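You operate a simulated robot arm through the tools that you are given. There is no shell and no other tool.

You are at the controls of a simulated robot arm. One attempt, no reset.

## Task
Set the yellow hose end in the standpipe, SPIN the water out and switch the washer off.
Fine: wait for END on the display; spill no more than 10 ml.

The check looks at the end state, three seconds after you hand in, the way a careful person would. Anything else that was tipped, shoved, dropped, spilled or broken makes it a failure.

## Robot
A 6-joint arm with a two-finger parallel gripper on a trunk, on a base that moves. Base frame: it is fixed to the floor where the robot stands at the start and does not move with it; the origin is under the middle of the robot, x ahead of it, y to its left, z up. Readings come in m, degrees, newtons and seconds.
It reaches about 1.313 m from its shoulder. Its first joint turns from -166.0 to 166.0 degrees. Places, roughly: big washer power button [-1.8, 0.7, 0.9]; blue foot knob [-1.8, 0.6, 0.2]; crumpled towel (16x6x6 cm) [-2.2, 0.5, 0.6]; delay button [-2, 0.2, 0.9]; extra rinse button [-2, 0.3, 0.9]; level button [-2, 0.3, 0.9]; orange foot knob [-1.9, 0.2, 0.2]; programme dial [-1.9, 0.5, 0.9]; red socket switch [-2.2, 1.3, 1.1]; red tap handle [-2.3, 0, 1]; standpipe [-2.2, 0, 0.8]; yellow hose end (6x6x14 cm) [-2.1, 0.1, 0.8]. Payload 3.43 kg.
The TCP is the grasp point between the finger pads, 0.034 m short of the fingertips. In the tool frame z runs along the fingers and y along their closing line. Largest opening 0.128 m; finger width 0.024, thickness 0.012; the body of the gripper, 0.048 by 0.13 m, starts 0.096 m behind the TCP.
Orientation is that of the tool frame in the base frame, as a unit quaternion [x, y, z, w]. With the fingers straight down and closing along the base's y, the tool's x points along the base's -x, its y along +y and its z along -z.

## Interface
- The arm moves only by the tool send_rows. Its argument "steps" is one flat list of numbers, 6 for each row, row after row: the shift along the tool's x, y, z in units of 40 mm (1.0 is 40 mm), then the turn, a rotation vector about the tool's x, y, z in units of 4 degrees (1.0 is 4 degrees). In form: [dx, dy, dz, wx, wy, wz, dx, dy, dz, wx, wy, wz, ...]. A call has 1 to 20 rows; each row shifts and turns the commanded pose from where the row before left it, along the tool's axes as they then stand. "grip" is the gripper command, from -1 (fully open) to 1 (shut), values between in proportion, set as the call begins (left out, the last holds). A call with a number of a shift or a turn outside -1 to 1 is refused whole. Rows are played at 5 a second. More than 0.05 m and 8.6 degrees between two rows, or a gripper value outside its range, and nothing of the call is played. A pose out of reach is approached as far as the arm can. The call stops where the force on the tool passes 40 N (or 10 N more than at its start, if that is more) or the arm is blocked; 0.2 s more then pass. The fingers move at their own pace (about 0.153 m/s each) and stop on an object; they squeeze with about 31 N. The grip force told is the motor's: it shows also when the fingers shut on nothing. Time passes only in rows, and 0.2 s behind the last, so rows that do not move let the fingers close. It gives the time, the measured TCP pose, the force on the tool (base axes), the opening and the grip force at its end, in the units of the frame above (readings bear some noise), with the torque about the TCP (base axes, N m) and any sound that the robot's microphone picked up.
- Cameras (640 x 400 px; columns grow to the right, rows downward): "scene" is now at [0.1733, 0.2081, 1.2165]; the picture's right is [-0.12, -0.99, 0.00], its down [-0.40, 0.05, -0.91] and it looks along [0.91, -0.11, -0.41] (base axes); focal length 255 px, centre (320, 200). "wrist" rides on the gripper at [0.076, -0.011, -0.16] in the tool frame; the picture's right is [0.15, 0.99, 0.00], its down [-0.88, 0.13, -0.46] and it looks along [-0.45, 0.07, 0.89] (tool axes); focal length 234 px, centre (320, 200). There is no depth. A picture from a camera that has moved, and an enlarged one, comes with that camera's place and axes in the base frame and with its lens.
- capture(camera): a new picture of that camera. No time passes.
- roll_base(legs): drives the robot by 1 to 6 legs, each [ahead, left, turn to the left] in m, m and degrees, along the robot's own axes; the way and the turn of a leg run together, so that a leg with both is an arc; at most 1.5 m and 180 degrees a leg. The arm and the cameras ride along, it lands a little off, and it stops where it bumps. It gives what a move gives.
- turn_head(pan, tilt): turns the head with the scene camera to pan (to the left, within 143 degrees either way) and tilt (down, from -29 to 69), counted from straight ahead of the robot. It gives what a move gives.
- zoom(camera, box): a new picture of the part [left, top, right, bottom] of that camera's present view, enlarged. No time passes.
- close_job(): hands the job in; it is judged then, once.

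Places have to be worked out from the pictures, the camera data and where the tool is seen. Open the gripper and draw the arm clear of the work before you hand the job in, unless the task says otherwise.

The tools are called by a JSON object that holds its "fn" and its "kwargs". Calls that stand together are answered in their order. send_rows: Moves the arm, as the interface text tells. Its arguments: {"type":"object","properties":{"steps":{"type":"array","items":{"type":"number"}},"grip":{"type":"number"}},"required":["steps"]} The other tools are called the same way: roll_base (legs) drives the base; turn_head (pan, tilt) turns the head that bears the scene camera; capture (camera) takes a picture; zoom (camera, box) takes an enlarged picture of a part of a camera's view; close_job () hands the job in.

At the start:

```text
time_s: 0.0
tool_pos: [0.7606, -0.2057, 1.0281]
tool_rot: [0.001, 1.0, 0.0, 0.0]
force: [0.3, -0.3, -0.5]
torque: [-0.01, 0.02, -0.04]
finger_gap: 0.1281
gripper_force: 0.1
robot x, y, heading: [0.0014, 0.0012, -0.0]
head pan, tilt (commanded): [-7.0, 23.9]
```

scene: 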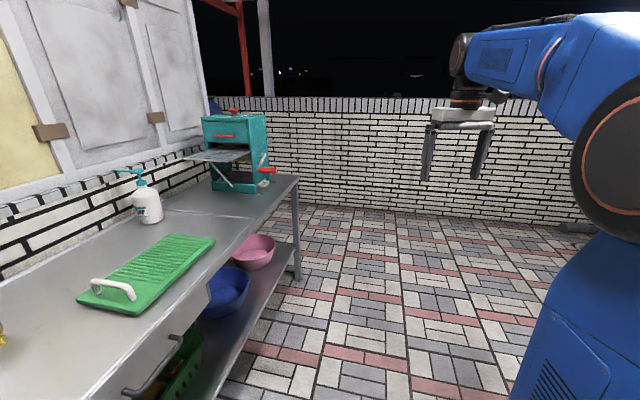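
wrist: 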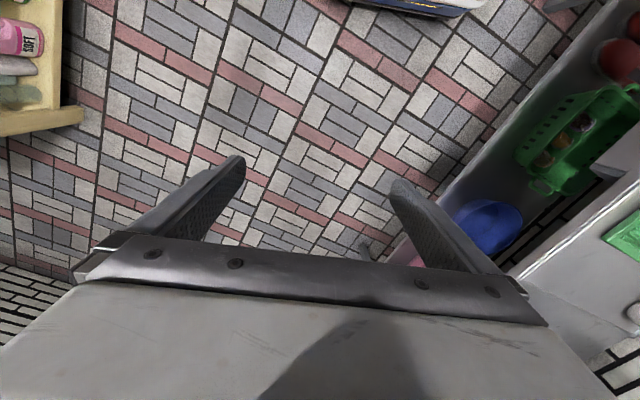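

The washer lies behind the robot (x about -2), while the camera looks ahead at a workbench. I turn the head to the back left to look towards the washer first.

{"fn": "turn_head", "kwargs": {"pan": 143, "tilt": 15}}

```text
time_s: 2.4
tool_pos: [0.7605, -0.2057, 1.0269]
tool_rot: [0.0, 1.0, 0.0, 0.0]
force: [-0.3, 0.6, -0.3]
torque: [0.0, -0.02, -0.01]
finger_gap: 0.1279
gripper_force: 0.0
robot x, y, heading: [0.0026, -0.0034, -0.3]
head pan, tilt (commanded): [143.0, 15.0]
```

The head has turned; I take a picture of what is behind.

{"fn": "capture", "kwargs": {"camera": "scene"}}

```text
taken
camera scene: at [0.007, 0.2757, 1.231], right [0.6, 0.8, 0.0], down [0.21, -0.16, -0.97], along [-0.77, 0.58, -0.26], focal length 255 px, centre (320, 200)
```

scene: 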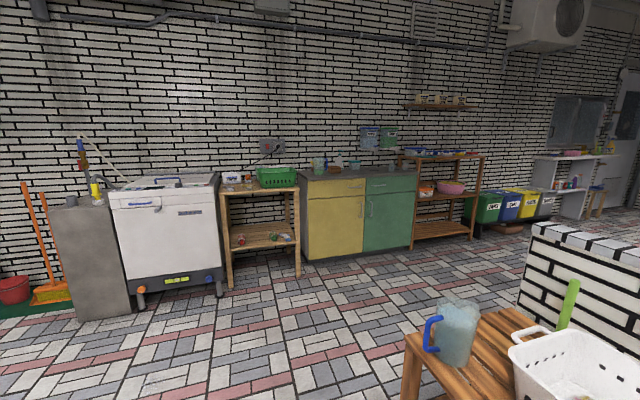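

I can see the washer, a grey cabinet with hose to its left, and a stool with a jug near the robot. I zoom on the washer.

{"fn": "zoom", "kwargs": {"camera": "scene", "box": [40, 120, 240, 330]}}

{"fn": "zoom", "kwargs": {"camera": "scene", "box": [60, 130, 160, 220]}}

```text
1.90 times, centred on (140, 225) of scene
camera zoom: at [0.007, 0.2757, 1.231], right [0.6, 0.8, 0.0], down [0.21, -0.16, -0.97], along [-0.77, 0.58, -0.26], focal length 486 px, centre (663, 152)
```

zoom: 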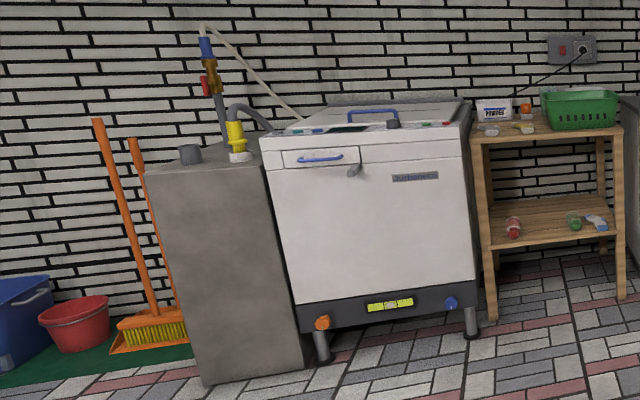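

```text
4.44 times, centred on (110, 175) of scene
camera zoom: at [0.007, 0.2757, 1.231], right [0.6, 0.8, 0.0], down [0.21, -0.16, -0.97], along [-0.77, 0.58, -0.26], focal length 1135 px, centre (1253, 311)
```

zoom: 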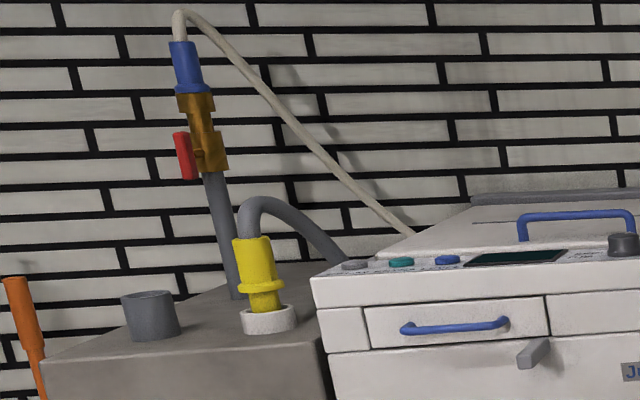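

The yellow hose end rests in a white ring on the cabinet and the grey stub is the standpipe. Before driving, I look around at the other sides for obstacles.

{"fn": "turn_head", "kwargs": {"pan": -143, "tilt": 25}}

{"fn": "capture", "kwargs": {"camera": "scene"}}

{"fn": "turn_head", "kwargs": {"pan": -75, "tilt": 30}}

{"fn": "capture", "kwargs": {"camera": "scene"}}

{"fn": "turn_head", "kwargs": {"pan": 85, "tilt": 35}}

{"fn": "capture", "kwargs": {"camera": "scene"}}

```text
time_s: 6.3
tool_pos: [0.7616, -0.2054, 1.0271]
tool_rot: [-0.001, 1.0, 0.0, 0.001]
force: [0.1, 0.3, 0.0]
torque: [-0.01, -0.04, 0.01]
finger_gap: 0.1279
gripper_force: 0.0
robot x, y, heading: [0.0008, -0.0028, -0.1]
head pan, tilt (commanded): [-143.0, 25.0]
```

```text
taken
camera scene: at [0.0081, 0.164, 1.2148], right [-0.6, 0.8, 0.0], down [0.34, 0.25, -0.91], along [-0.72, -0.55, -0.42], focal length 255 px, centre (320, 200)
```

scene: 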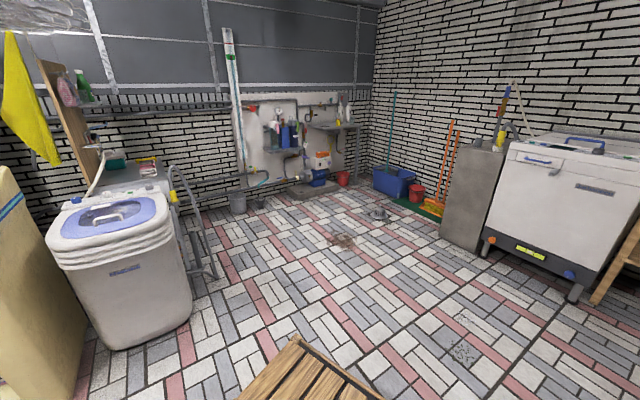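

```text
time_s: 7.7
tool_pos: [0.7611, -0.205, 1.0264]
tool_rot: [0.0, 1.0, -0.001, 0.0]
force: [-1.0, 0.2, 0.2]
torque: [0.01, 0.01, -0.01]
finger_gap: 0.1281
gripper_force: 0.1
robot x, y, heading: [-0.0008, -0.0001, 0.1]
head pan, tilt (commanded): [-75.0, 30.0]
```

```text
taken
camera scene: at [0.105, 0.132, 1.2068], right [-0.97, -0.26, 0.0], down [-0.13, 0.48, -0.87], along [0.22, -0.84, -0.5], focal length 255 px, centre (320, 200)
```

scene: 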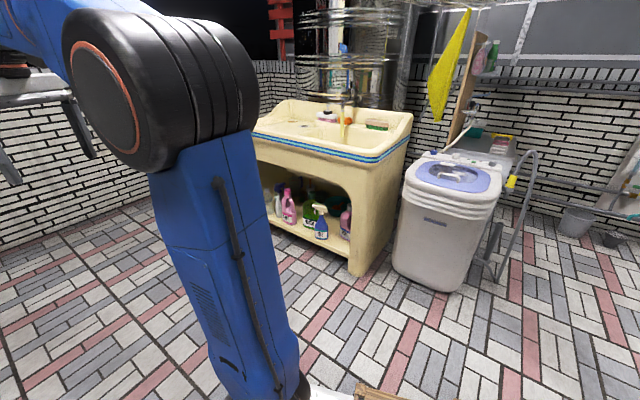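

```text
time_s: 10.1
tool_pos: [0.7603, -0.2068, 1.028]
tool_rot: [-0.001, 1.0, 0.0, 0.0]
force: [-0.3, -0.8, 0.5]
torque: [0.01, 0.01, 0.01]
finger_gap: 0.128
gripper_force: 0.1
robot x, y, heading: [0.0002, -0.0005, 0.3]
head pan, tilt (commanded): [85.0, 35.0]
```

```text
taken
camera scene: at [0.0893, 0.3072, 1.199], right [1.0, -0.09, 0.0], down [-0.05, -0.57, -0.82], along [0.07, 0.82, -0.57], focal length 255 px, centre (320, 200)
```

scene: 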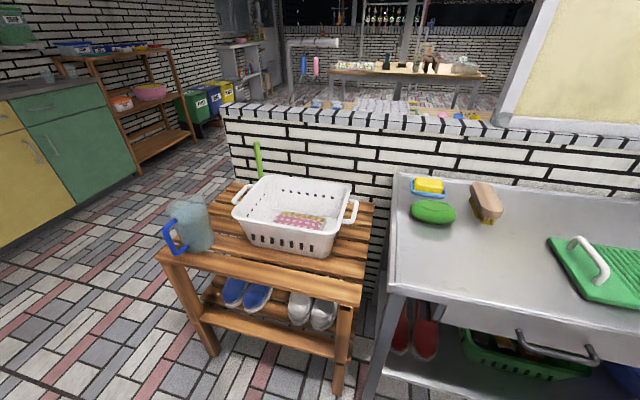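

There is something wooden right behind/right of the robot. I look further down on that side to find its place and height.

{"fn": "turn_head", "kwargs": {"pan": -143, "tilt": 69}}

{"fn": "capture", "kwargs": {"camera": "scene"}}

{"fn": "turn_head", "kwargs": {"pan": -100, "tilt": 60}}

{"fn": "capture", "kwargs": {"camera": "scene"}}

{"fn": "turn_head", "kwargs": {"pan": 143, "tilt": 60}}

{"fn": "capture", "kwargs": {"camera": "scene"}}

```text
time_s: 13.4
tool_pos: [0.7606, -0.2054, 1.0263]
tool_rot: [0.0, 1.0, 0.0, -0.001]
force: [-0.1, -0.5, -0.4]
torque: [-0.03, -0.01, 0.0]
finger_gap: 0.1283
gripper_force: 0.0
robot x, y, heading: [-0.0038, 0.001, 0.1]
head pan, tilt (commanded): [-143.0, 68.8]
```

```text
taken
camera scene: at [0.037, 0.1858, 1.1554], right [-0.6, 0.8, 0.0], down [0.74, 0.56, -0.36], along [-0.29, -0.22, -0.93], focal length 255 px, centre (320, 200)
```

scene: 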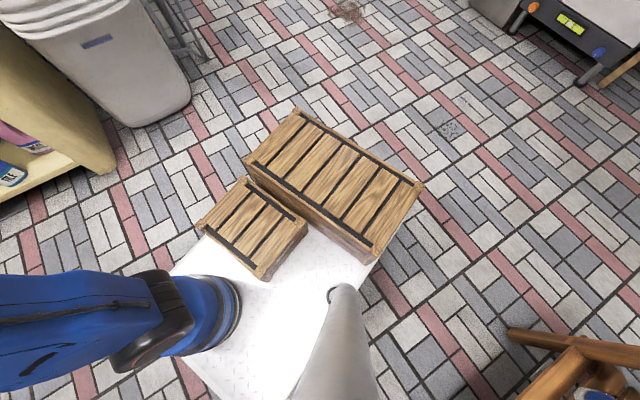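

```text
time_s: 14.5
tool_pos: [0.7618, -0.2053, 1.0273]
tool_rot: [0.0, 1.0, -0.001, 0.0]
force: [0.4, -0.2, 0.1]
torque: [0.0, -0.02, 0.02]
finger_gap: 0.1281
gripper_force: 0.1
robot x, y, heading: [-0.002, 0.0006, 0.1]
head pan, tilt (commanded): [-100.0, 60.0]
```

```text
taken
camera scene: at [0.07, 0.1538, 1.1647], right [-0.98, 0.17, 0.0], down [0.15, 0.85, -0.5], along [-0.09, -0.49, -0.87], focal length 255 px, centre (320, 200)
```

scene: 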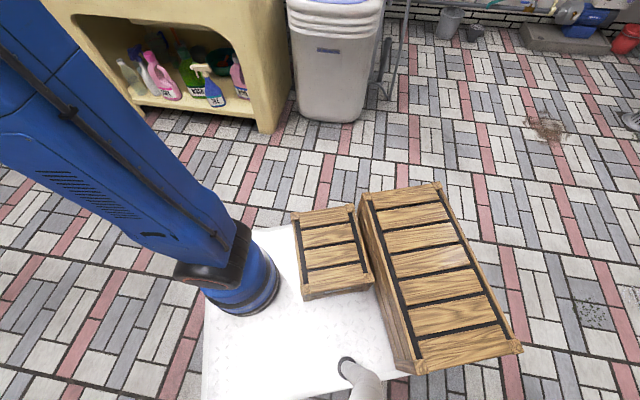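

```text
time_s: 17.9
tool_pos: [0.7601, -0.2053, 1.0275]
tool_rot: [0.0, 1.0, 0.0, 0.0]
force: [-0.8, -0.1, -0.1]
torque: [-0.01, -0.03, -0.01]
finger_gap: 0.1278
gripper_force: 0.0
robot x, y, heading: [-0.0012, 0.0037, -0.2]
head pan, tilt (commanded): [143.0, 60.0]
```

```text
taken
camera scene: at [0.0284, 0.2596, 1.1647], right [0.6, 0.8, 0.0], down [0.69, -0.52, -0.5], along [-0.4, 0.3, -0.87], focal length 255 px, centre (320, 200)
```

scene: 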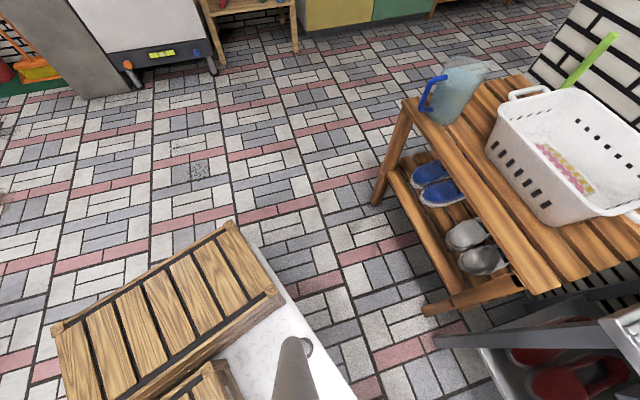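

The crates sit on the robot's own white base plate, so the base spans roughly x ±0.5, y ±0.26. The bench is near the front left and the sink at y≈-1.07, so I back up 0.4 m first and then turn right in two halves.

{"fn": "roll_base", "kwargs": {"legs": [[-0.4, 0.05, 0], [0, 0, -90]]}}

```text
time_s: 24.2
tool_pos: [-0.616, -0.7039, 1.027]
tool_rot: [0.715, 0.699, 0.0, 0.0]
force: [-0.8, 0.5, 0.2]
torque: [0.01, -0.02, 0.03]
finger_gap: 0.128
gripper_force: 0.1
robot x, y, heading: [-0.3951, 0.0468, -91.4]
head pan, tilt (commanded): [143.0, 60.0]
```

The base turned without a bump (heading -91°). I complete the turn to face -x.

{"fn": "roll_base", "kwargs": {"legs": [[0, 0, -88.6]]}}

{"fn": "turn_head", "kwargs": {"pan": 0, "tilt": 20}}

{"fn": "capture", "kwargs": {"camera": "scene"}}

```text
time_s: 28.4
tool_pos: [-1.1521, 0.2667, 1.0276]
tool_rot: [1.0, -0.006, -0.001, 0.0]
force: [0.3, -0.5, -0.5]
torque: [-0.01, -0.03, 0.01]
finger_gap: 0.1281
gripper_force: 0.1
robot x, y, heading: [-0.3963, 0.0524, 179.2]
head pan, tilt (commanded): [143.0, 60.0]
```

```text
time_s: 30.7
tool_pos: [-1.1531, 0.2665, 1.0263]
tool_rot: [1.0, -0.006, -0.001, -0.001]
force: [0.3, 1.3, -0.8]
torque: [0.0, -0.02, 0.01]
finger_gap: 0.1282
gripper_force: 0.1
robot x, y, heading: [-0.3933, 0.0509, 179.4]
head pan, tilt (commanded): [0.0, 20.0]
```

```text
taken
camera scene: at [-0.5686, -0.1665, 1.2229], right [0.01, 1.0, 0.0], down [0.34, 0.0, -0.94], along [-0.94, 0.01, -0.34], focal length 255 px, centre (320, 200)
```

scene: 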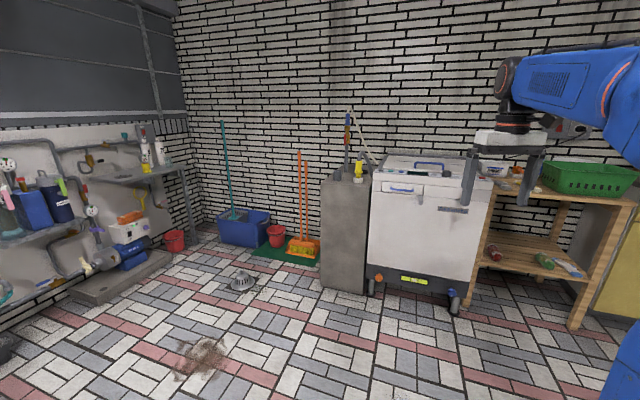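

Facing the washer now. I zoom on the panel and the cabinet top to read the controls and the hose.

{"fn": "zoom", "kwargs": {"camera": "scene", "box": [310, 100, 490, 220]}}

{"fn": "zoom", "kwargs": {"camera": "scene", "box": [350, 255, 480, 325]}}

{"fn": "zoom", "kwargs": {"camera": "scene", "box": [320, 100, 400, 200]}}

```text
3.33 times, centred on (400, 160) of scene
camera zoom: at [-0.5686, -0.1665, 1.2229], right [0.01, 1.0, 0.0], down [0.34, 0.0, -0.94], along [-0.94, 0.01, -0.34], focal length 851 px, centre (53, 333)
```

zoom: 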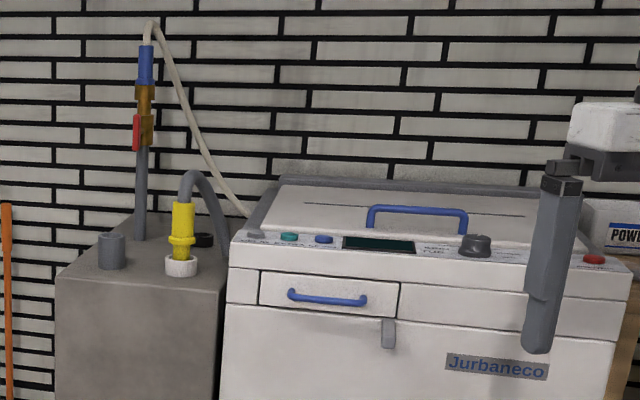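

```text
4.92 times, centred on (415, 290) of scene
camera zoom: at [-0.5686, -0.1665, 1.2229], right [0.01, 1.0, 0.0], down [0.34, 0.0, -0.94], along [-0.94, 0.01, -0.34], focal length 1257 px, centre (-148, -243)
```

zoom: 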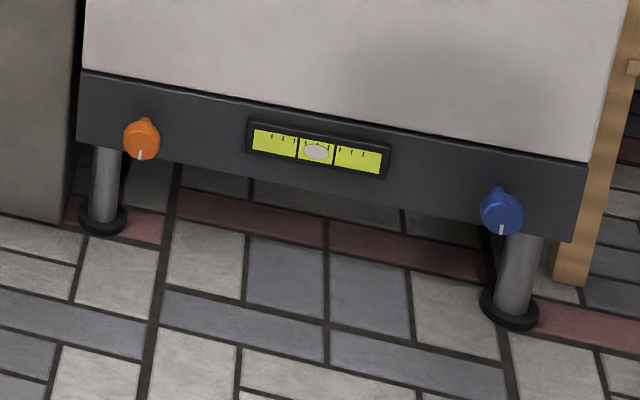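

```text
4.00 times, centred on (360, 150) of scene
camera zoom: at [-0.5686, -0.1665, 1.2229], right [0.01, 1.0, 0.0], down [0.34, 0.0, -0.94], along [-0.94, 0.01, -0.34], focal length 1021 px, centre (160, 400)
```

zoom: 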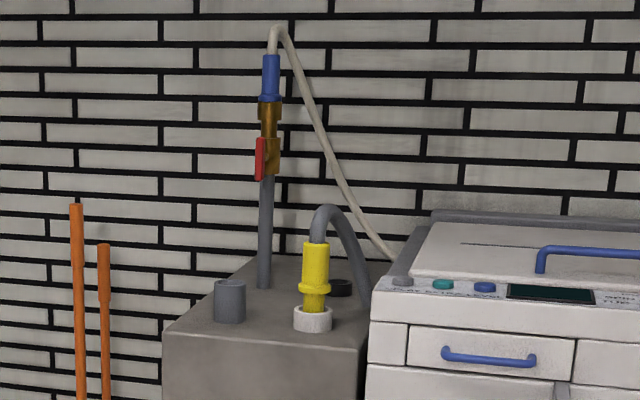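

The bubble of the level glass sits centred, so the feet seem fine. The panel front line runs at about 20° to the y axis, so I raise the arm a little, then drive to about (-1.1, 0.11) with a heading of about 160°.

{"fn": "send_rows", "kwargs": {"steps": [0, 0, -1, 0, 0, 0, 0, 0, -1, 0, 0, 0, 0, 0, -1, 0, 0, 0, 0, 0, -1, 0, 0, 0]}}

{"fn": "roll_base", "kwargs": {"legs": [[0.68, -0.06, 0], [0, 0, -19.4]]}}

{"fn": "capture", "kwargs": {"camera": "scene"}}

```text
time_s: 31.7
tool_pos: [-1.1504, 0.269, 1.1668]
tool_rot: [1.0, -0.005, -0.003, -0.001]
force: [-0.2, -0.5, 0.1]
torque: [-0.01, 0.01, -0.02]
finger_gap: 0.1279
gripper_force: 0.1
out of reach, approached as far as the arm can: row 4
robot x, y, heading: [-0.3935, 0.0503, 178.9]
head pan, tilt (commanded): [0.0, 20.0]
```

```text
time_s: 36.5
tool_pos: [-1.7093, 0.5763, 1.1672]
tool_rot: [0.984, -0.177, -0.003, -0.001]
force: [0.0, -0.6, 0.2]
torque: [-0.03, 0.01, 0.01]
finger_gap: 0.1281
gripper_force: 0.1
robot x, y, heading: [-1.0664, 0.1212, 159.4]
head pan, tilt (commanded): [0.0, 20.0]
```

```text
taken
camera scene: at [-1.3072, -0.0275, 1.2229], right [0.35, 0.94, 0.0], down [0.32, -0.12, -0.94], along [-0.88, 0.33, -0.34], focal length 255 px, centre (320, 200)
```

scene: 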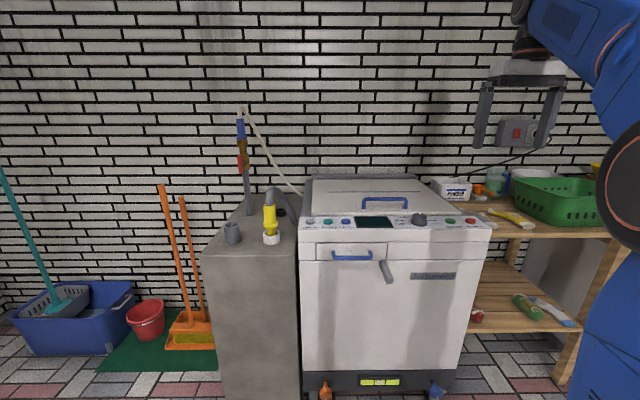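

Good position. I zoom on the panel, the hose, the level glass, the socket switch and the tap.

{"fn": "zoom", "kwargs": {"camera": "scene", "box": [295, 205, 495, 285]}}

{"fn": "zoom", "kwargs": {"camera": "scene", "box": [210, 170, 310, 260]}}

{"fn": "zoom", "kwargs": {"camera": "scene", "box": [310, 360, 450, 400]}}

{"fn": "zoom", "kwargs": {"camera": "scene", "box": [420, 100, 560, 230]}}

{"fn": "zoom", "kwargs": {"camera": "scene", "box": [300, 205, 400, 245]}}

{"fn": "zoom", "kwargs": {"camera": "scene", "box": [395, 205, 495, 245]}}

```text
3.20 times, centred on (395, 245) of scene
camera zoom: at [-1.3072, -0.0275, 1.2229], right [0.35, 0.94, 0.0], down [0.32, -0.12, -0.94], along [-0.88, 0.33, -0.34], focal length 817 px, centre (80, 56)
```

zoom: 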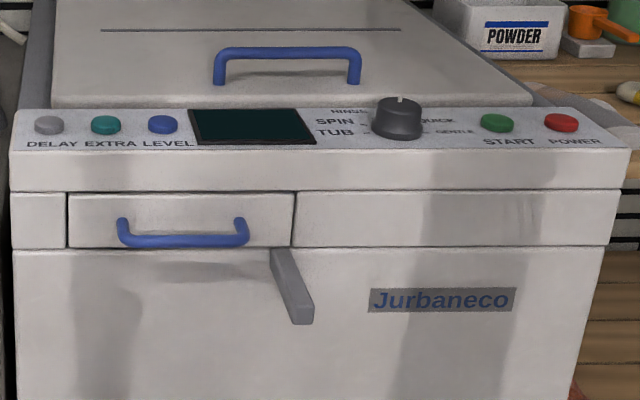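

```text
4.44 times, centred on (260, 215) of scene
camera zoom: at [-1.3072, -0.0275, 1.2229], right [0.35, 0.94, 0.0], down [0.32, -0.12, -0.94], along [-0.88, 0.33, -0.34], focal length 1135 px, centre (587, 133)
```

zoom: 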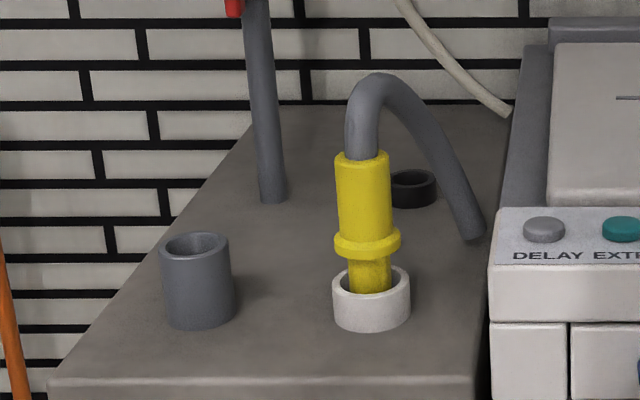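

```text
4.57 times, centred on (380, 380) of scene
camera zoom: at [-1.3072, -0.0275, 1.2229], right [0.35, 0.94, 0.0], down [0.32, -0.12, -0.94], along [-0.88, 0.33, -0.34], focal length 1167 px, centre (46, -623)
```

zoom: 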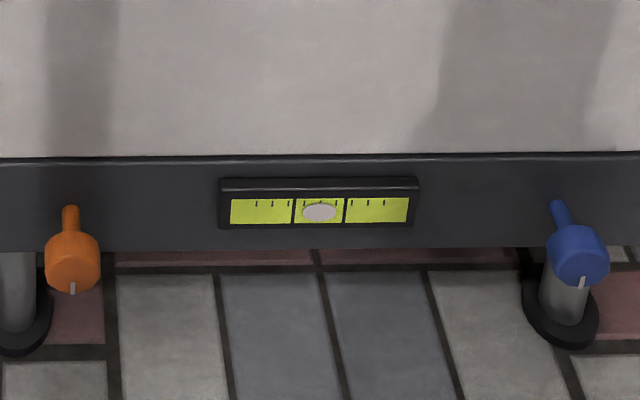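

```text
3.08 times, centred on (490, 165) of scene
camera zoom: at [-1.3072, -0.0275, 1.2229], right [0.35, 0.94, 0.0], down [0.32, -0.12, -0.94], along [-0.88, 0.33, -0.34], focal length 786 px, centre (-203, 308)
```

zoom: 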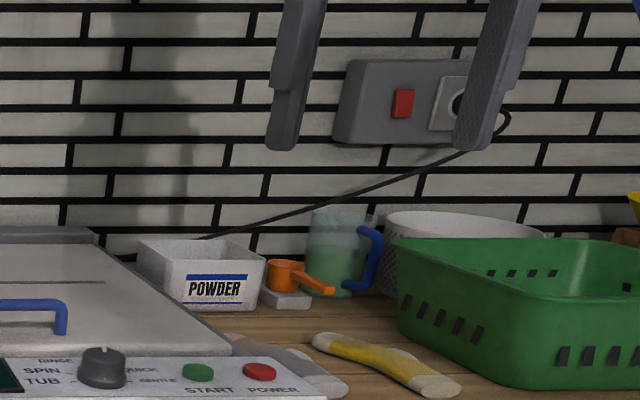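

```text
6.40 times, centred on (350, 225) of scene
camera zoom: at [-1.3072, -0.0275, 1.2229], right [0.35, 0.94, 0.0], down [0.32, -0.12, -0.94], along [-0.88, 0.33, -0.34], focal length 1634 px, centre (128, 40)
```

zoom: 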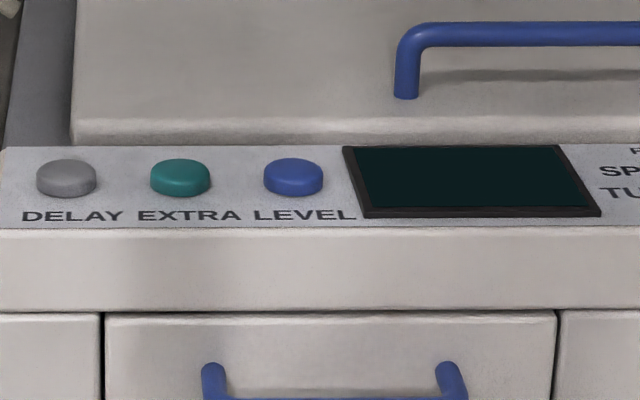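

```text
6.40 times, centred on (445, 225) of scene
camera zoom: at [-1.3072, -0.0275, 1.2229], right [0.35, 0.94, 0.0], down [0.32, -0.12, -0.94], along [-0.88, 0.33, -0.34], focal length 1634 px, centre (-480, 40)
```

zoom: 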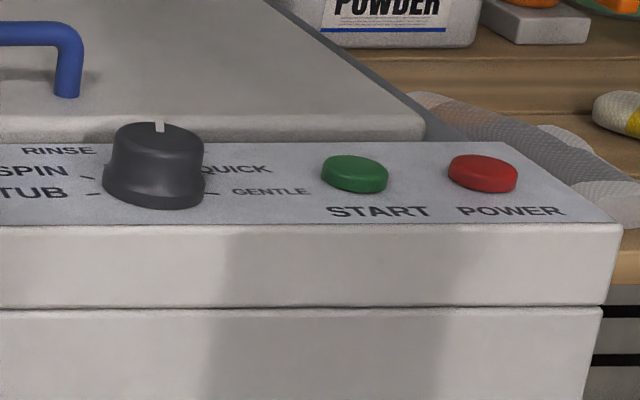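

Two views put the white ring/hose end at about (-2.11, 0.09), flange z≈0.845, yellow top z≈0.915, and the standpipe at about (-2.146, -0.035) with its rim at z≈0.848. I pitch the gripper about 44° forward while moving left at the current height, to grip the yellow part from the front at an angle.

{"fn": "send_rows", "kwargs": {"steps": [0, 1, 0, 0, -1, 0, 0, 1, 0, 0, -1, 0, 0, 1, 0, 0, -1, 0, 0, 1, 0, 0, -1, 0, 0, 1, 0, 0, -1, 0, 0, 1, 0, 0, -1, 0, 0, 1, 0, 0, -1, 0, 0, 1, 0, 0, -1, 0, 0, 1, 0, 0, -1, 0, 0, 1, 0, 0, -1, 0, 0, 1, 0, 0, -1, 0], "grip": -0.1}}

{"fn": "capture", "kwargs": {"camera": "scene"}}

{"fn": "capture", "kwargs": {"camera": "wrist"}}

```text
time_s: 38.9
tool_pos: [-1.8647, 0.1638, 1.1665]
tool_rot: [0.911, -0.165, -0.371, -0.068]
force: [1.0, 0.1, 1.2]
torque: [0.0, 0.03, 0.03]
finger_gap: 0.0703
gripper_force: 0.0
robot x, y, heading: [-1.0695, 0.1193, 159.4]
head pan, tilt (commanded): [0.0, 20.0]
```

```text
taken
camera scene: at [-1.3071, -0.0274, 1.2229], right [0.35, 0.94, 0.0], down [0.32, -0.12, -0.94], along [-0.88, 0.33, -0.34], focal length 255 px, centre (320, 200)
```

scene: 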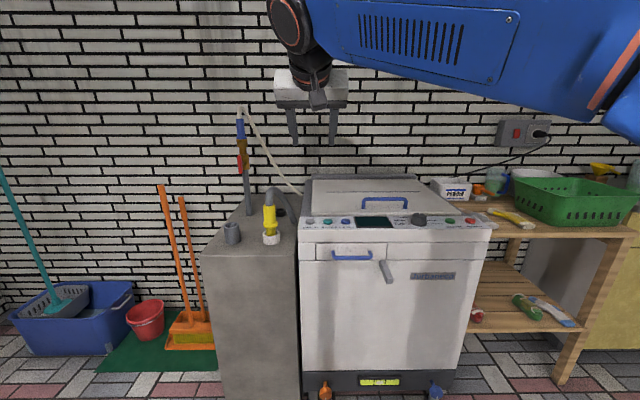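

```text
taken
camera wrist: at [-1.7051, 0.1179, 1.2267], right [-0.25, -0.96, -0.1], down [-0.34, -0.01, 0.94], along [-0.91, 0.27, -0.32], focal length 234 px, centre (320, 200)
```

wrist: 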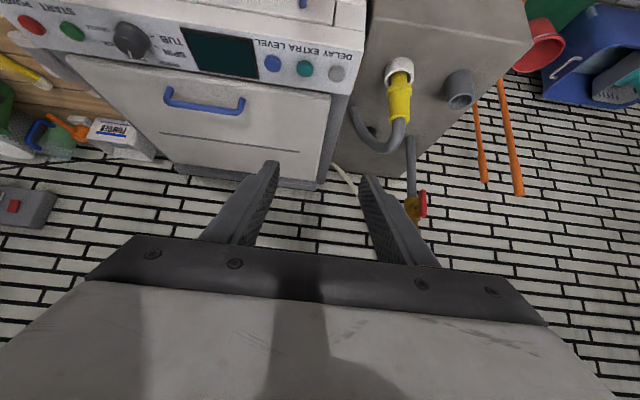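

The wrist view (upside down in world terms) agrees: hose near (-2.107, 0.094), standpipe near (-2.142, -0.03). I zoom on it with the wrist camera to refine.

{"fn": "zoom", "kwargs": {"camera": "wrist", "box": [340, 40, 500, 160]}}

{"fn": "zoom", "kwargs": {"camera": "wrist", "box": [0, 0, 380, 110]}}

```text
3.33 times, centred on (420, 100) of wrist
camera zoom: at [-1.7051, 0.1179, 1.2267], right [-0.25, -0.96, -0.1], down [-0.34, -0.01, 0.94], along [-0.91, 0.27, -0.32], focal length 781 px, centre (-13, 533)
```

zoom: 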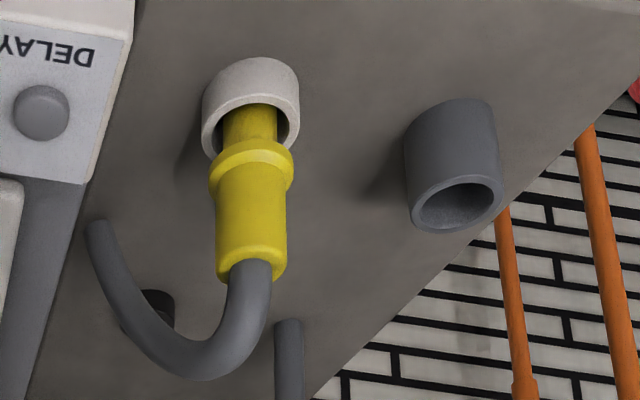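

```text
1.68 times, centred on (190, 55) of wrist
camera zoom: at [-1.7051, 0.1179, 1.2267], right [-0.25, -0.96, -0.1], down [-0.34, -0.01, 0.94], along [-0.91, 0.27, -0.32], focal length 394 px, centre (539, 444)
```

zoom: 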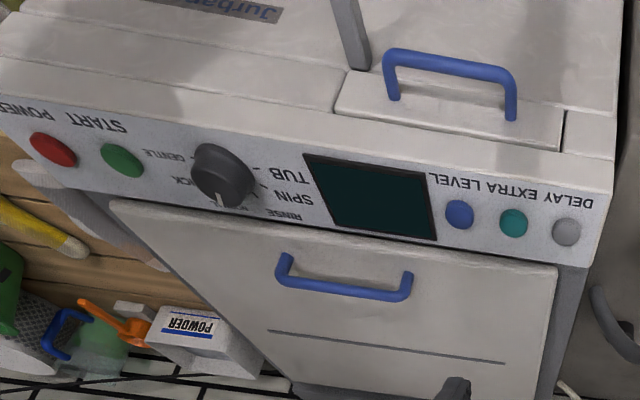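

Refined: hose axis ≈ (-2.11, 0.093), standpipe axis ≈ (-2.148, -0.033). I move to a pre-grasp point 0.1 m back along the finger direction, with the fingers opened to about 9 cm.

{"fn": "send_rows", "kwargs": {"steps": [0.137, 0.479, 0.745, 0, 0, 0, 0.137, 0.479, 0.745, 0, 0, 0, 0.137, 0.479, 0.745, 0, 0, 0, 0.137, 0.479, 0.745, 0, 0, 0, 0.137, 0.479, 0.745, 0, 0, 0, 0.137, 0.479, 0.745, 0, 0, 0, 0.137, 0.479, 0.745, 0, 0, 0, 0.137, 0.479, 0.745, 0, 0, 0], "grip": -0.45}}

{"fn": "capture", "kwargs": {"camera": "scene"}}

{"fn": "capture", "kwargs": {"camera": "wrist"}}

```text
time_s: 40.7
tool_pos: [-2.0427, 0.0701, 0.9654]
tool_rot: [0.912, -0.163, -0.371, -0.066]
force: [0.0, 0.1, 0.5]
torque: [-0.04, -0.02, 0.05]
finger_gap: 0.0926
gripper_force: 0.1
robot x, y, heading: [-1.0695, 0.1197, 159.6]
head pan, tilt (commanded): [0.0, 20.0]
```

```text
taken
camera scene: at [-1.307, -0.0275, 1.2229], right [0.35, 0.94, 0.0], down [0.32, -0.12, -0.94], along [-0.88, 0.33, -0.34], focal length 255 px, centre (320, 200)
```

scene: 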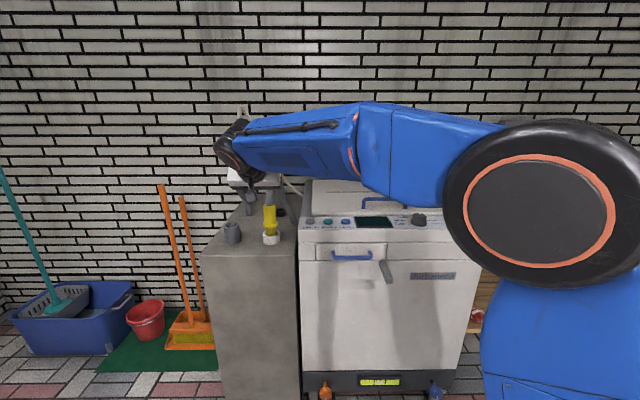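

```text
taken
camera wrist: at [-1.8836, 0.0232, 1.0256], right [-0.25, -0.96, -0.1], down [-0.34, -0.01, 0.94], along [-0.91, 0.27, -0.32], focal length 234 px, centre (320, 200)
```

wrist: 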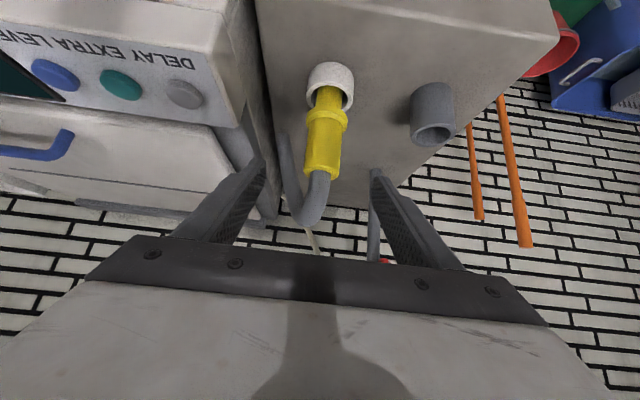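

The yellow part sits centred between the open fingers in the wrist view. I move 0.1 m along the finger direction onto it, slowly.

{"fn": "send_rows", "kwargs": {"steps": [0, 0, 0.5, 0, 0, 0, 0, 0, 0.5, 0, 0, 0, 0, 0, 0.5, 0, 0, 0, 0, 0, 0.5, 0, 0, 0, 0, 0, 0.5, 0, 0, 0]}}

{"fn": "capture", "kwargs": {"camera": "wrist"}}

{"fn": "zoom", "kwargs": {"camera": "scene", "box": [200, 120, 320, 260]}}

```text
time_s: 41.9
tool_pos: [-2.1088, 0.0931, 0.8936]
tool_rot: [0.912, -0.165, -0.37, -0.068]
force: [0.1, -0.8, 0.8]
torque: [0.01, -0.05, 0.0]
finger_gap: 0.0927
gripper_force: 0.2
robot x, y, heading: [-1.0732, 0.1183, 159.4]
head pan, tilt (commanded): [0.0, 20.0]
```

```text
taken
camera wrist: at [-1.9492, 0.0465, 0.9534], right [-0.25, -0.96, -0.1], down [-0.34, -0.01, 0.94], along [-0.91, 0.27, -0.32], focal length 234 px, centre (320, 200)
```

wrist: 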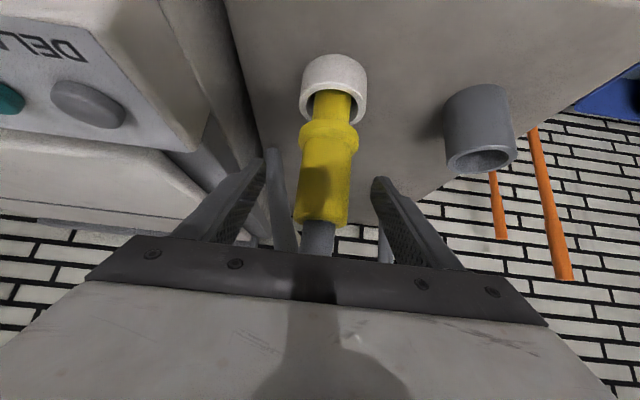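

```text
2.86 times, centred on (260, 190) of scene
camera zoom: at [-1.3071, -0.0277, 1.2229], right [0.35, 0.94, 0.0], down [0.32, -0.12, -0.94], along [-0.88, 0.33, -0.34], focal length 729 px, centre (491, 229)
```

zoom: 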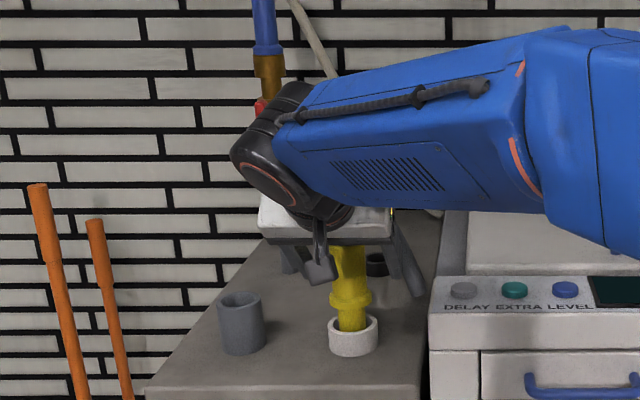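

The fingers straddle the yellow body at mid-height. I close the gripper.

{"fn": "send_rows", "kwargs": {"steps": [0, 0, 0, 0, 0, 0, 0, 0, 0, 0, 0, 0, 0, 0, 0, 0, 0, 0, 0, 0, 0, 0, 0, 0, 0, 0, 0, 0, 0, 0], "grip": 1}}

{"fn": "capture", "kwargs": {"camera": "wrist"}}

```text
time_s: 43.1
tool_pos: [-2.1094, 0.0938, 0.8922]
tool_rot: [0.912, -0.164, -0.37, -0.067]
force: [1.1, 0.8, -0.5]
torque: [0.13, 0.0, -0.03]
finger_gap: 0.0397
gripper_force: 31.2
robot x, y, heading: [-1.0727, 0.1204, 159.6]
head pan, tilt (commanded): [0.0, 20.0]
```

```text
taken
camera wrist: at [-1.9492, 0.0463, 0.9532], right [-0.25, -0.96, -0.1], down [-0.34, -0.01, 0.94], along [-0.91, 0.27, -0.32], focal length 234 px, centre (320, 200)
```

wrist: 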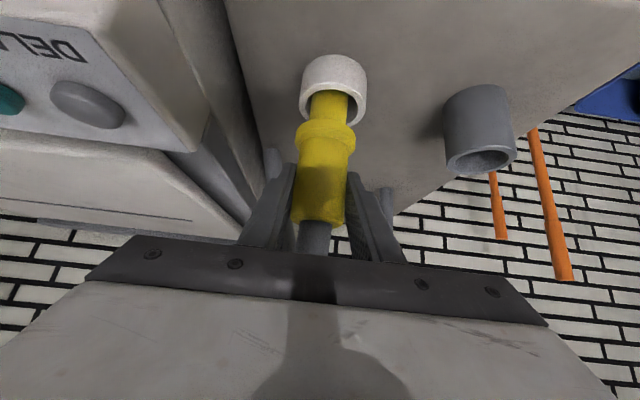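

Gripped with a 4 cm gap. I lift straight up 0.1 m in small rows so that the nozzle clears the ring and the standpipe rim.

{"fn": "send_rows", "kwargs": {"steps": [-0.436, 0, -0.448, 0, 0, 0, -0.436, 0, -0.448, 0, 0, 0, -0.436, 0, -0.448, 0, 0, 0, -0.436, 0, -0.448, 0, 0, 0]}}

{"fn": "capture", "kwargs": {"camera": "wrist"}}

{"fn": "zoom", "kwargs": {"camera": "scene", "box": [200, 120, 320, 260]}}

```text
time_s: 44.1
tool_pos: [-2.1091, 0.0927, 0.993]
tool_rot: [0.912, -0.164, -0.37, -0.068]
force: [0.2, 0.5, -1.8]
torque: [0.08, -0.01, -0.03]
finger_gap: 0.0397
gripper_force: 31.1
robot x, y, heading: [-1.0672, 0.1192, 159.5]
head pan, tilt (commanded): [0.0, 20.0]
```

```text
taken
camera wrist: at [-1.9495, 0.0456, 1.0547], right [-0.25, -0.96, -0.1], down [-0.34, -0.01, 0.94], along [-0.91, 0.27, -0.32], focal length 234 px, centre (320, 200)
```

wrist: 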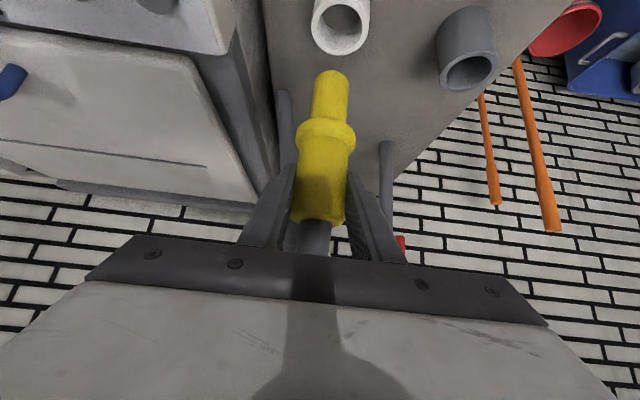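

```text
2.86 times, centred on (260, 190) of scene
camera zoom: at [-1.3074, -0.0277, 1.2228], right [0.35, 0.94, 0.0], down [0.32, -0.12, -0.94], along [-0.88, 0.33, -0.34], focal length 729 px, centre (491, 229)
```

zoom: 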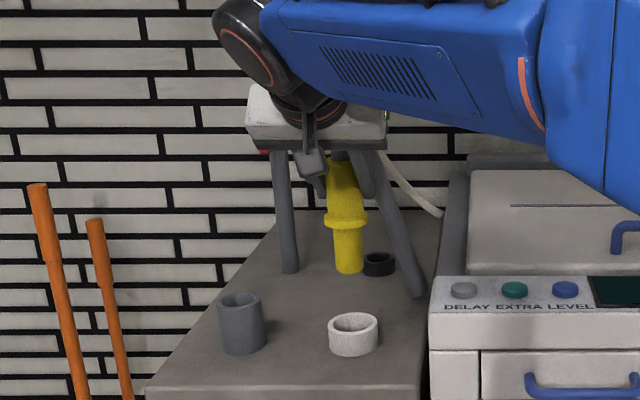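

The nozzle hangs upright with its bottom near z≈0.88, above the rim at 0.848. I zoom with the wrist camera to refine the relative offset to the standpipe.

{"fn": "zoom", "kwargs": {"camera": "wrist", "box": [280, 0, 520, 150]}}

```text
2.67 times, centred on (400, 75) of wrist
camera zoom: at [-1.9495, 0.0456, 1.0547], right [-0.25, -0.96, -0.1], down [-0.34, -0.01, 0.94], along [-0.91, 0.27, -0.32], focal length 624 px, centre (107, 533)
```

zoom: 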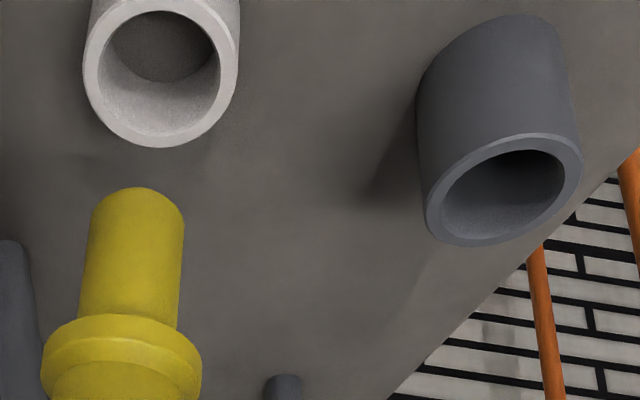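

The standpipe is about 0.135 m to the left and 5 mm nearer than the nozzle axis. I move there at this height and check before lowering.

{"fn": "send_rows", "kwargs": {"steps": [0.022, 0.675, -0.022, 0, 0, 0, 0.022, 0.675, -0.022, 0, 0, 0, 0.022, 0.675, -0.022, 0, 0, 0, 0.022, 0.675, -0.022, 0, 0, 0, 0, 0.675, 0, 0, 0, 0]}}

{"fn": "zoom", "kwargs": {"camera": "wrist", "box": [200, 0, 440, 150]}}

{"fn": "zoom", "kwargs": {"camera": "scene", "box": [190, 150, 290, 250]}}

```text
time_s: 45.3
tool_pos: [-2.1511, -0.0346, 0.9943]
tool_rot: [0.912, -0.164, -0.371, -0.067]
force: [0.2, 0.4, -0.8]
torque: [-0.06, 0.01, 0.01]
finger_gap: 0.0396
gripper_force: 30.9
robot x, y, heading: [-1.0687, 0.1178, 159.5]
head pan, tilt (commanded): [0.0, 20.0]
```

```text
2.67 times, centred on (320, 75) of wrist
camera zoom: at [-1.9918, -0.081, 1.0546], right [-0.25, -0.96, -0.1], down [-0.34, -0.01, 0.94], along [-0.91, 0.27, -0.32], focal length 624 px, centre (320, 533)
```

zoom: 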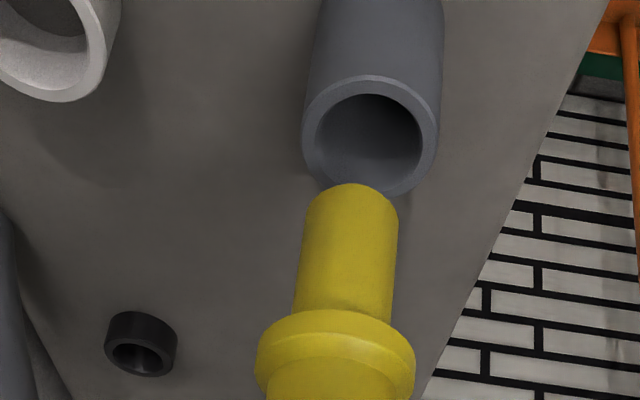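

```text
4.00 times, centred on (240, 200) of scene
camera zoom: at [-1.3072, -0.0274, 1.2229], right [0.35, 0.94, 0.0], down [0.32, -0.12, -0.94], along [-0.88, 0.33, -0.34], focal length 1021 px, centre (640, 200)
```

zoom: 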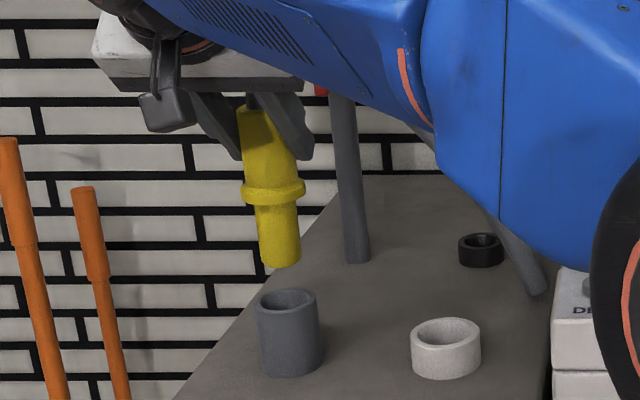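

The scene view shows the nozzle right above the pipe laterally and the wrist view agrees to within a few mm. I lower 5 cm slowly so the tip just enters, then check.

{"fn": "send_rows", "kwargs": {"steps": [0.174, 0.03, 0.179, 0, 0, 0, 0.174, 0, 0.179, 0, 0, 0, 0.174, 0, 0.179, 0, 0, 0, 0.174, 0, 0.179, 0, 0, 0, 0.174, 0, 0.179, 0, 0, 0]}}

{"fn": "zoom", "kwargs": {"camera": "wrist", "box": [200, 0, 440, 150]}}

{"fn": "zoom", "kwargs": {"camera": "scene", "box": [190, 150, 290, 250]}}

```text
time_s: 46.5
tool_pos: [-2.1507, -0.0362, 0.9419]
tool_rot: [0.912, -0.164, -0.37, -0.067]
force: [-10.2, -3.9, 2.2]
torque: [-0.4, 1.02, 0.04]
finger_gap: 0.04
gripper_force: 31.2
robot x, y, heading: [-1.0685, 0.1186, 159.7]
head pan, tilt (commanded): [0.0, 20.0]
```

```text
2.67 times, centred on (320, 75) of wrist
camera zoom: at [-1.9917, -0.0831, 1.0034], right [-0.25, -0.96, -0.1], down [-0.34, -0.01, 0.94], along [-0.91, 0.27, -0.32], focal length 624 px, centre (320, 533)
```

zoom: 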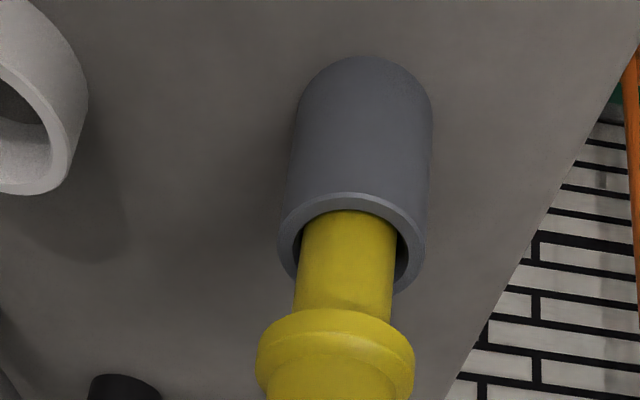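

```text
4.00 times, centred on (240, 200) of scene
camera zoom: at [-1.3076, -0.0279, 1.2228], right [0.35, 0.94, 0.0], down [0.32, -0.12, -0.94], along [-0.88, 0.33, -0.34], focal length 1021 px, centre (640, 200)
```

zoom: 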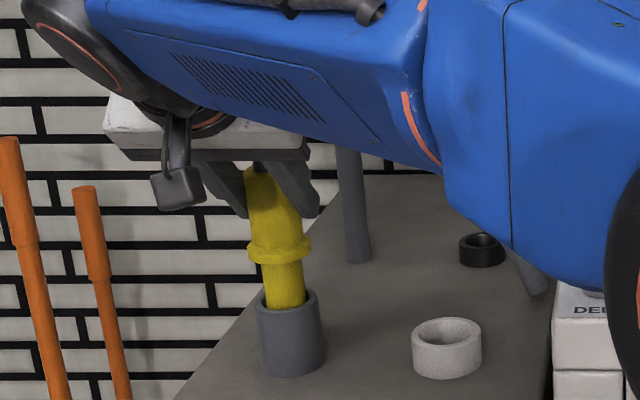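

The nozzle tip is inside the pipe, with a side force pushing it ahead and left (about 8 N and 7 N). I shift 3 mm ahead and 2.5 mm left to centre it.

{"fn": "send_rows", "kwargs": {"steps": [-0.054, 0.06, 0.052, 0, 0, 0, 0, 0, 0, 0, 0, 0]}}

{"fn": "zoom", "kwargs": {"camera": "wrist", "box": [200, 0, 440, 150]}}

```text
time_s: 47.1
tool_pos: [-2.1542, -0.0379, 0.9418]
tool_rot: [0.911, -0.164, -0.371, -0.068]
force: [0.8, -0.8, -1.6]
torque: [-0.02, -0.03, -0.02]
finger_gap: 0.0395
gripper_force: 30.7
robot x, y, heading: [-1.0694, 0.119, 159.6]
head pan, tilt (commanded): [0.0, 20.0]
```

```text
2.67 times, centred on (320, 75) of wrist
camera zoom: at [-1.9952, -0.0839, 1.0025], right [-0.25, -0.96, -0.1], down [-0.34, -0.01, 0.94], along [-0.91, 0.27, -0.32], focal length 624 px, centre (320, 533)
```

zoom: 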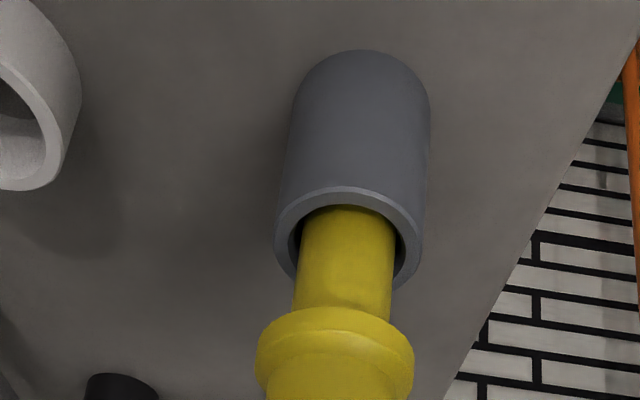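

The side force is gone. I nudge 1.5 mm further ahead and lower another 3.5 cm.

{"fn": "send_rows", "kwargs": {"steps": [-0.027, 0.02, 0.026, 0, 0, 0, 0.152, 0, 0.157, 0, 0, 0, 0.152, 0, 0.157, 0, 0, 0, 0.152, 0, 0.157, 0, 0, 0, 0.152, 0, 0.157, 0, 0, 0]}}

{"fn": "zoom", "kwargs": {"camera": "wrist", "box": [200, 0, 440, 150]}}

{"fn": "zoom", "kwargs": {"camera": "scene", "box": [190, 150, 290, 250]}}

```text
time_s: 48.3
tool_pos: [-2.156, -0.0383, 0.9074]
tool_rot: [0.912, -0.165, -0.37, -0.068]
force: [-0.1, 0.1, -1.5]
torque: [0.03, -0.01, 0.02]
finger_gap: 0.0397
gripper_force: 31.2
robot x, y, heading: [-1.0687, 0.1186, 159.7]
head pan, tilt (commanded): [0.0, 20.0]
```

```text
2.67 times, centred on (320, 75) of wrist
camera zoom: at [-1.9966, -0.0833, 0.968], right [-0.25, -0.96, -0.1], down [-0.34, -0.01, 0.94], along [-0.91, 0.27, -0.32], focal length 624 px, centre (320, 533)
```

zoom: 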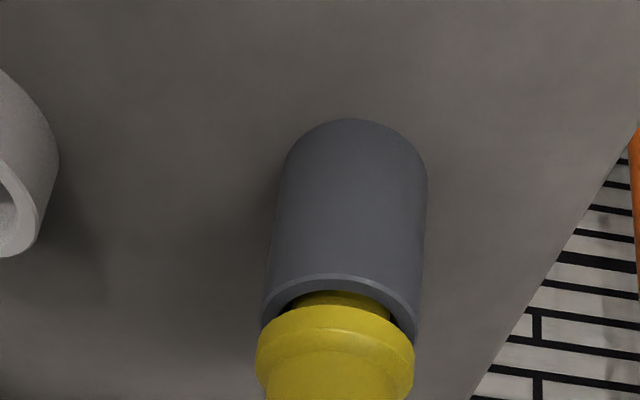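

```text
4.00 times, centred on (240, 200) of scene
camera zoom: at [-1.3073, -0.0277, 1.2228], right [0.35, 0.94, 0.0], down [0.32, -0.12, -0.94], along [-0.88, 0.33, -0.34], focal length 1021 px, centre (640, 200)
```

zoom: 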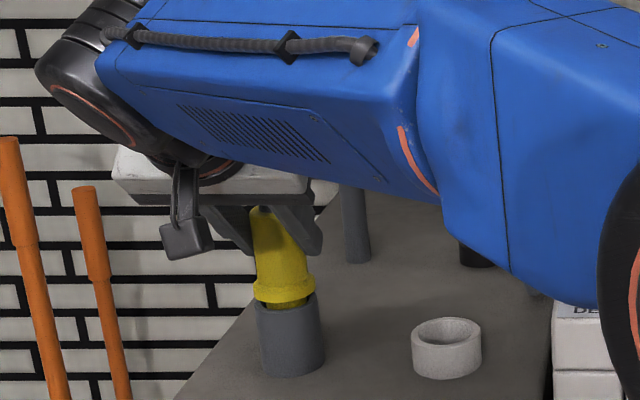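

No contact force yet; the flange is about 1 cm above the rim. I lower in 3 mm rows until it seats.

{"fn": "send_rows", "kwargs": {"steps": [0.052, 0, 0.054, 0, 0, 0, 0.052, 0, 0.054, 0, 0, 0, 0.052, 0, 0.054, 0, 0, 0, 0.052, 0, 0.054, 0, 0, 0]}}

{"fn": "zoom", "kwargs": {"camera": "scene", "box": [190, 150, 290, 250]}}

{"fn": "zoom", "kwargs": {"camera": "wrist", "box": [200, 0, 440, 150]}}

```text
time_s: 49.3
tool_pos: [-2.1562, -0.0387, 0.8982]
tool_rot: [0.911, -0.164, -0.373, -0.066]
force: [8.0, 3.0, 24.0]
torque: [1.44, -0.43, -0.47]
finger_gap: 0.0394
gripper_force: 31.2
robot x, y, heading: [-1.068, 0.1174, 159.7]
head pan, tilt (commanded): [0.0, 20.0]
```

```text
4.00 times, centred on (240, 200) of scene
camera zoom: at [-1.3063, -0.0277, 1.2231], right [0.35, 0.94, 0.0], down [0.32, -0.12, -0.94], along [-0.88, 0.33, -0.34], focal length 1021 px, centre (640, 200)
```

zoom: 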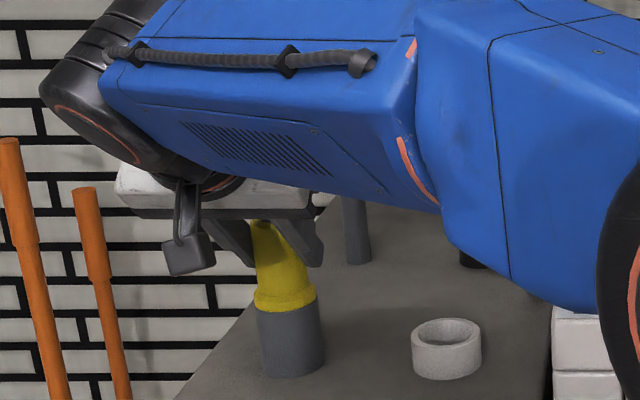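

```text
2.67 times, centred on (320, 75) of wrist
camera zoom: at [-1.9962, -0.0835, 0.9574], right [-0.25, -0.96, -0.1], down [-0.34, -0.01, 0.94], along [-0.91, 0.27, -0.32], focal length 624 px, centre (320, 533)
```

zoom: 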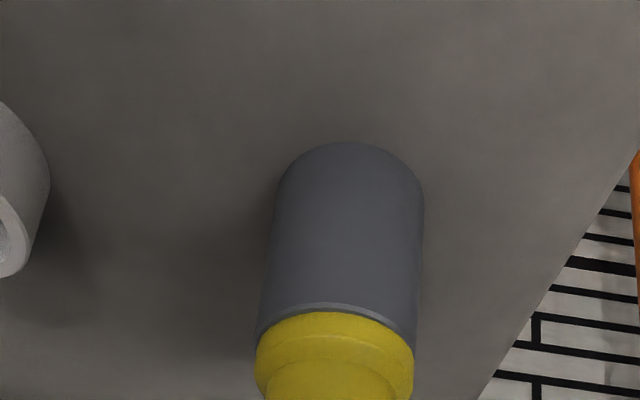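

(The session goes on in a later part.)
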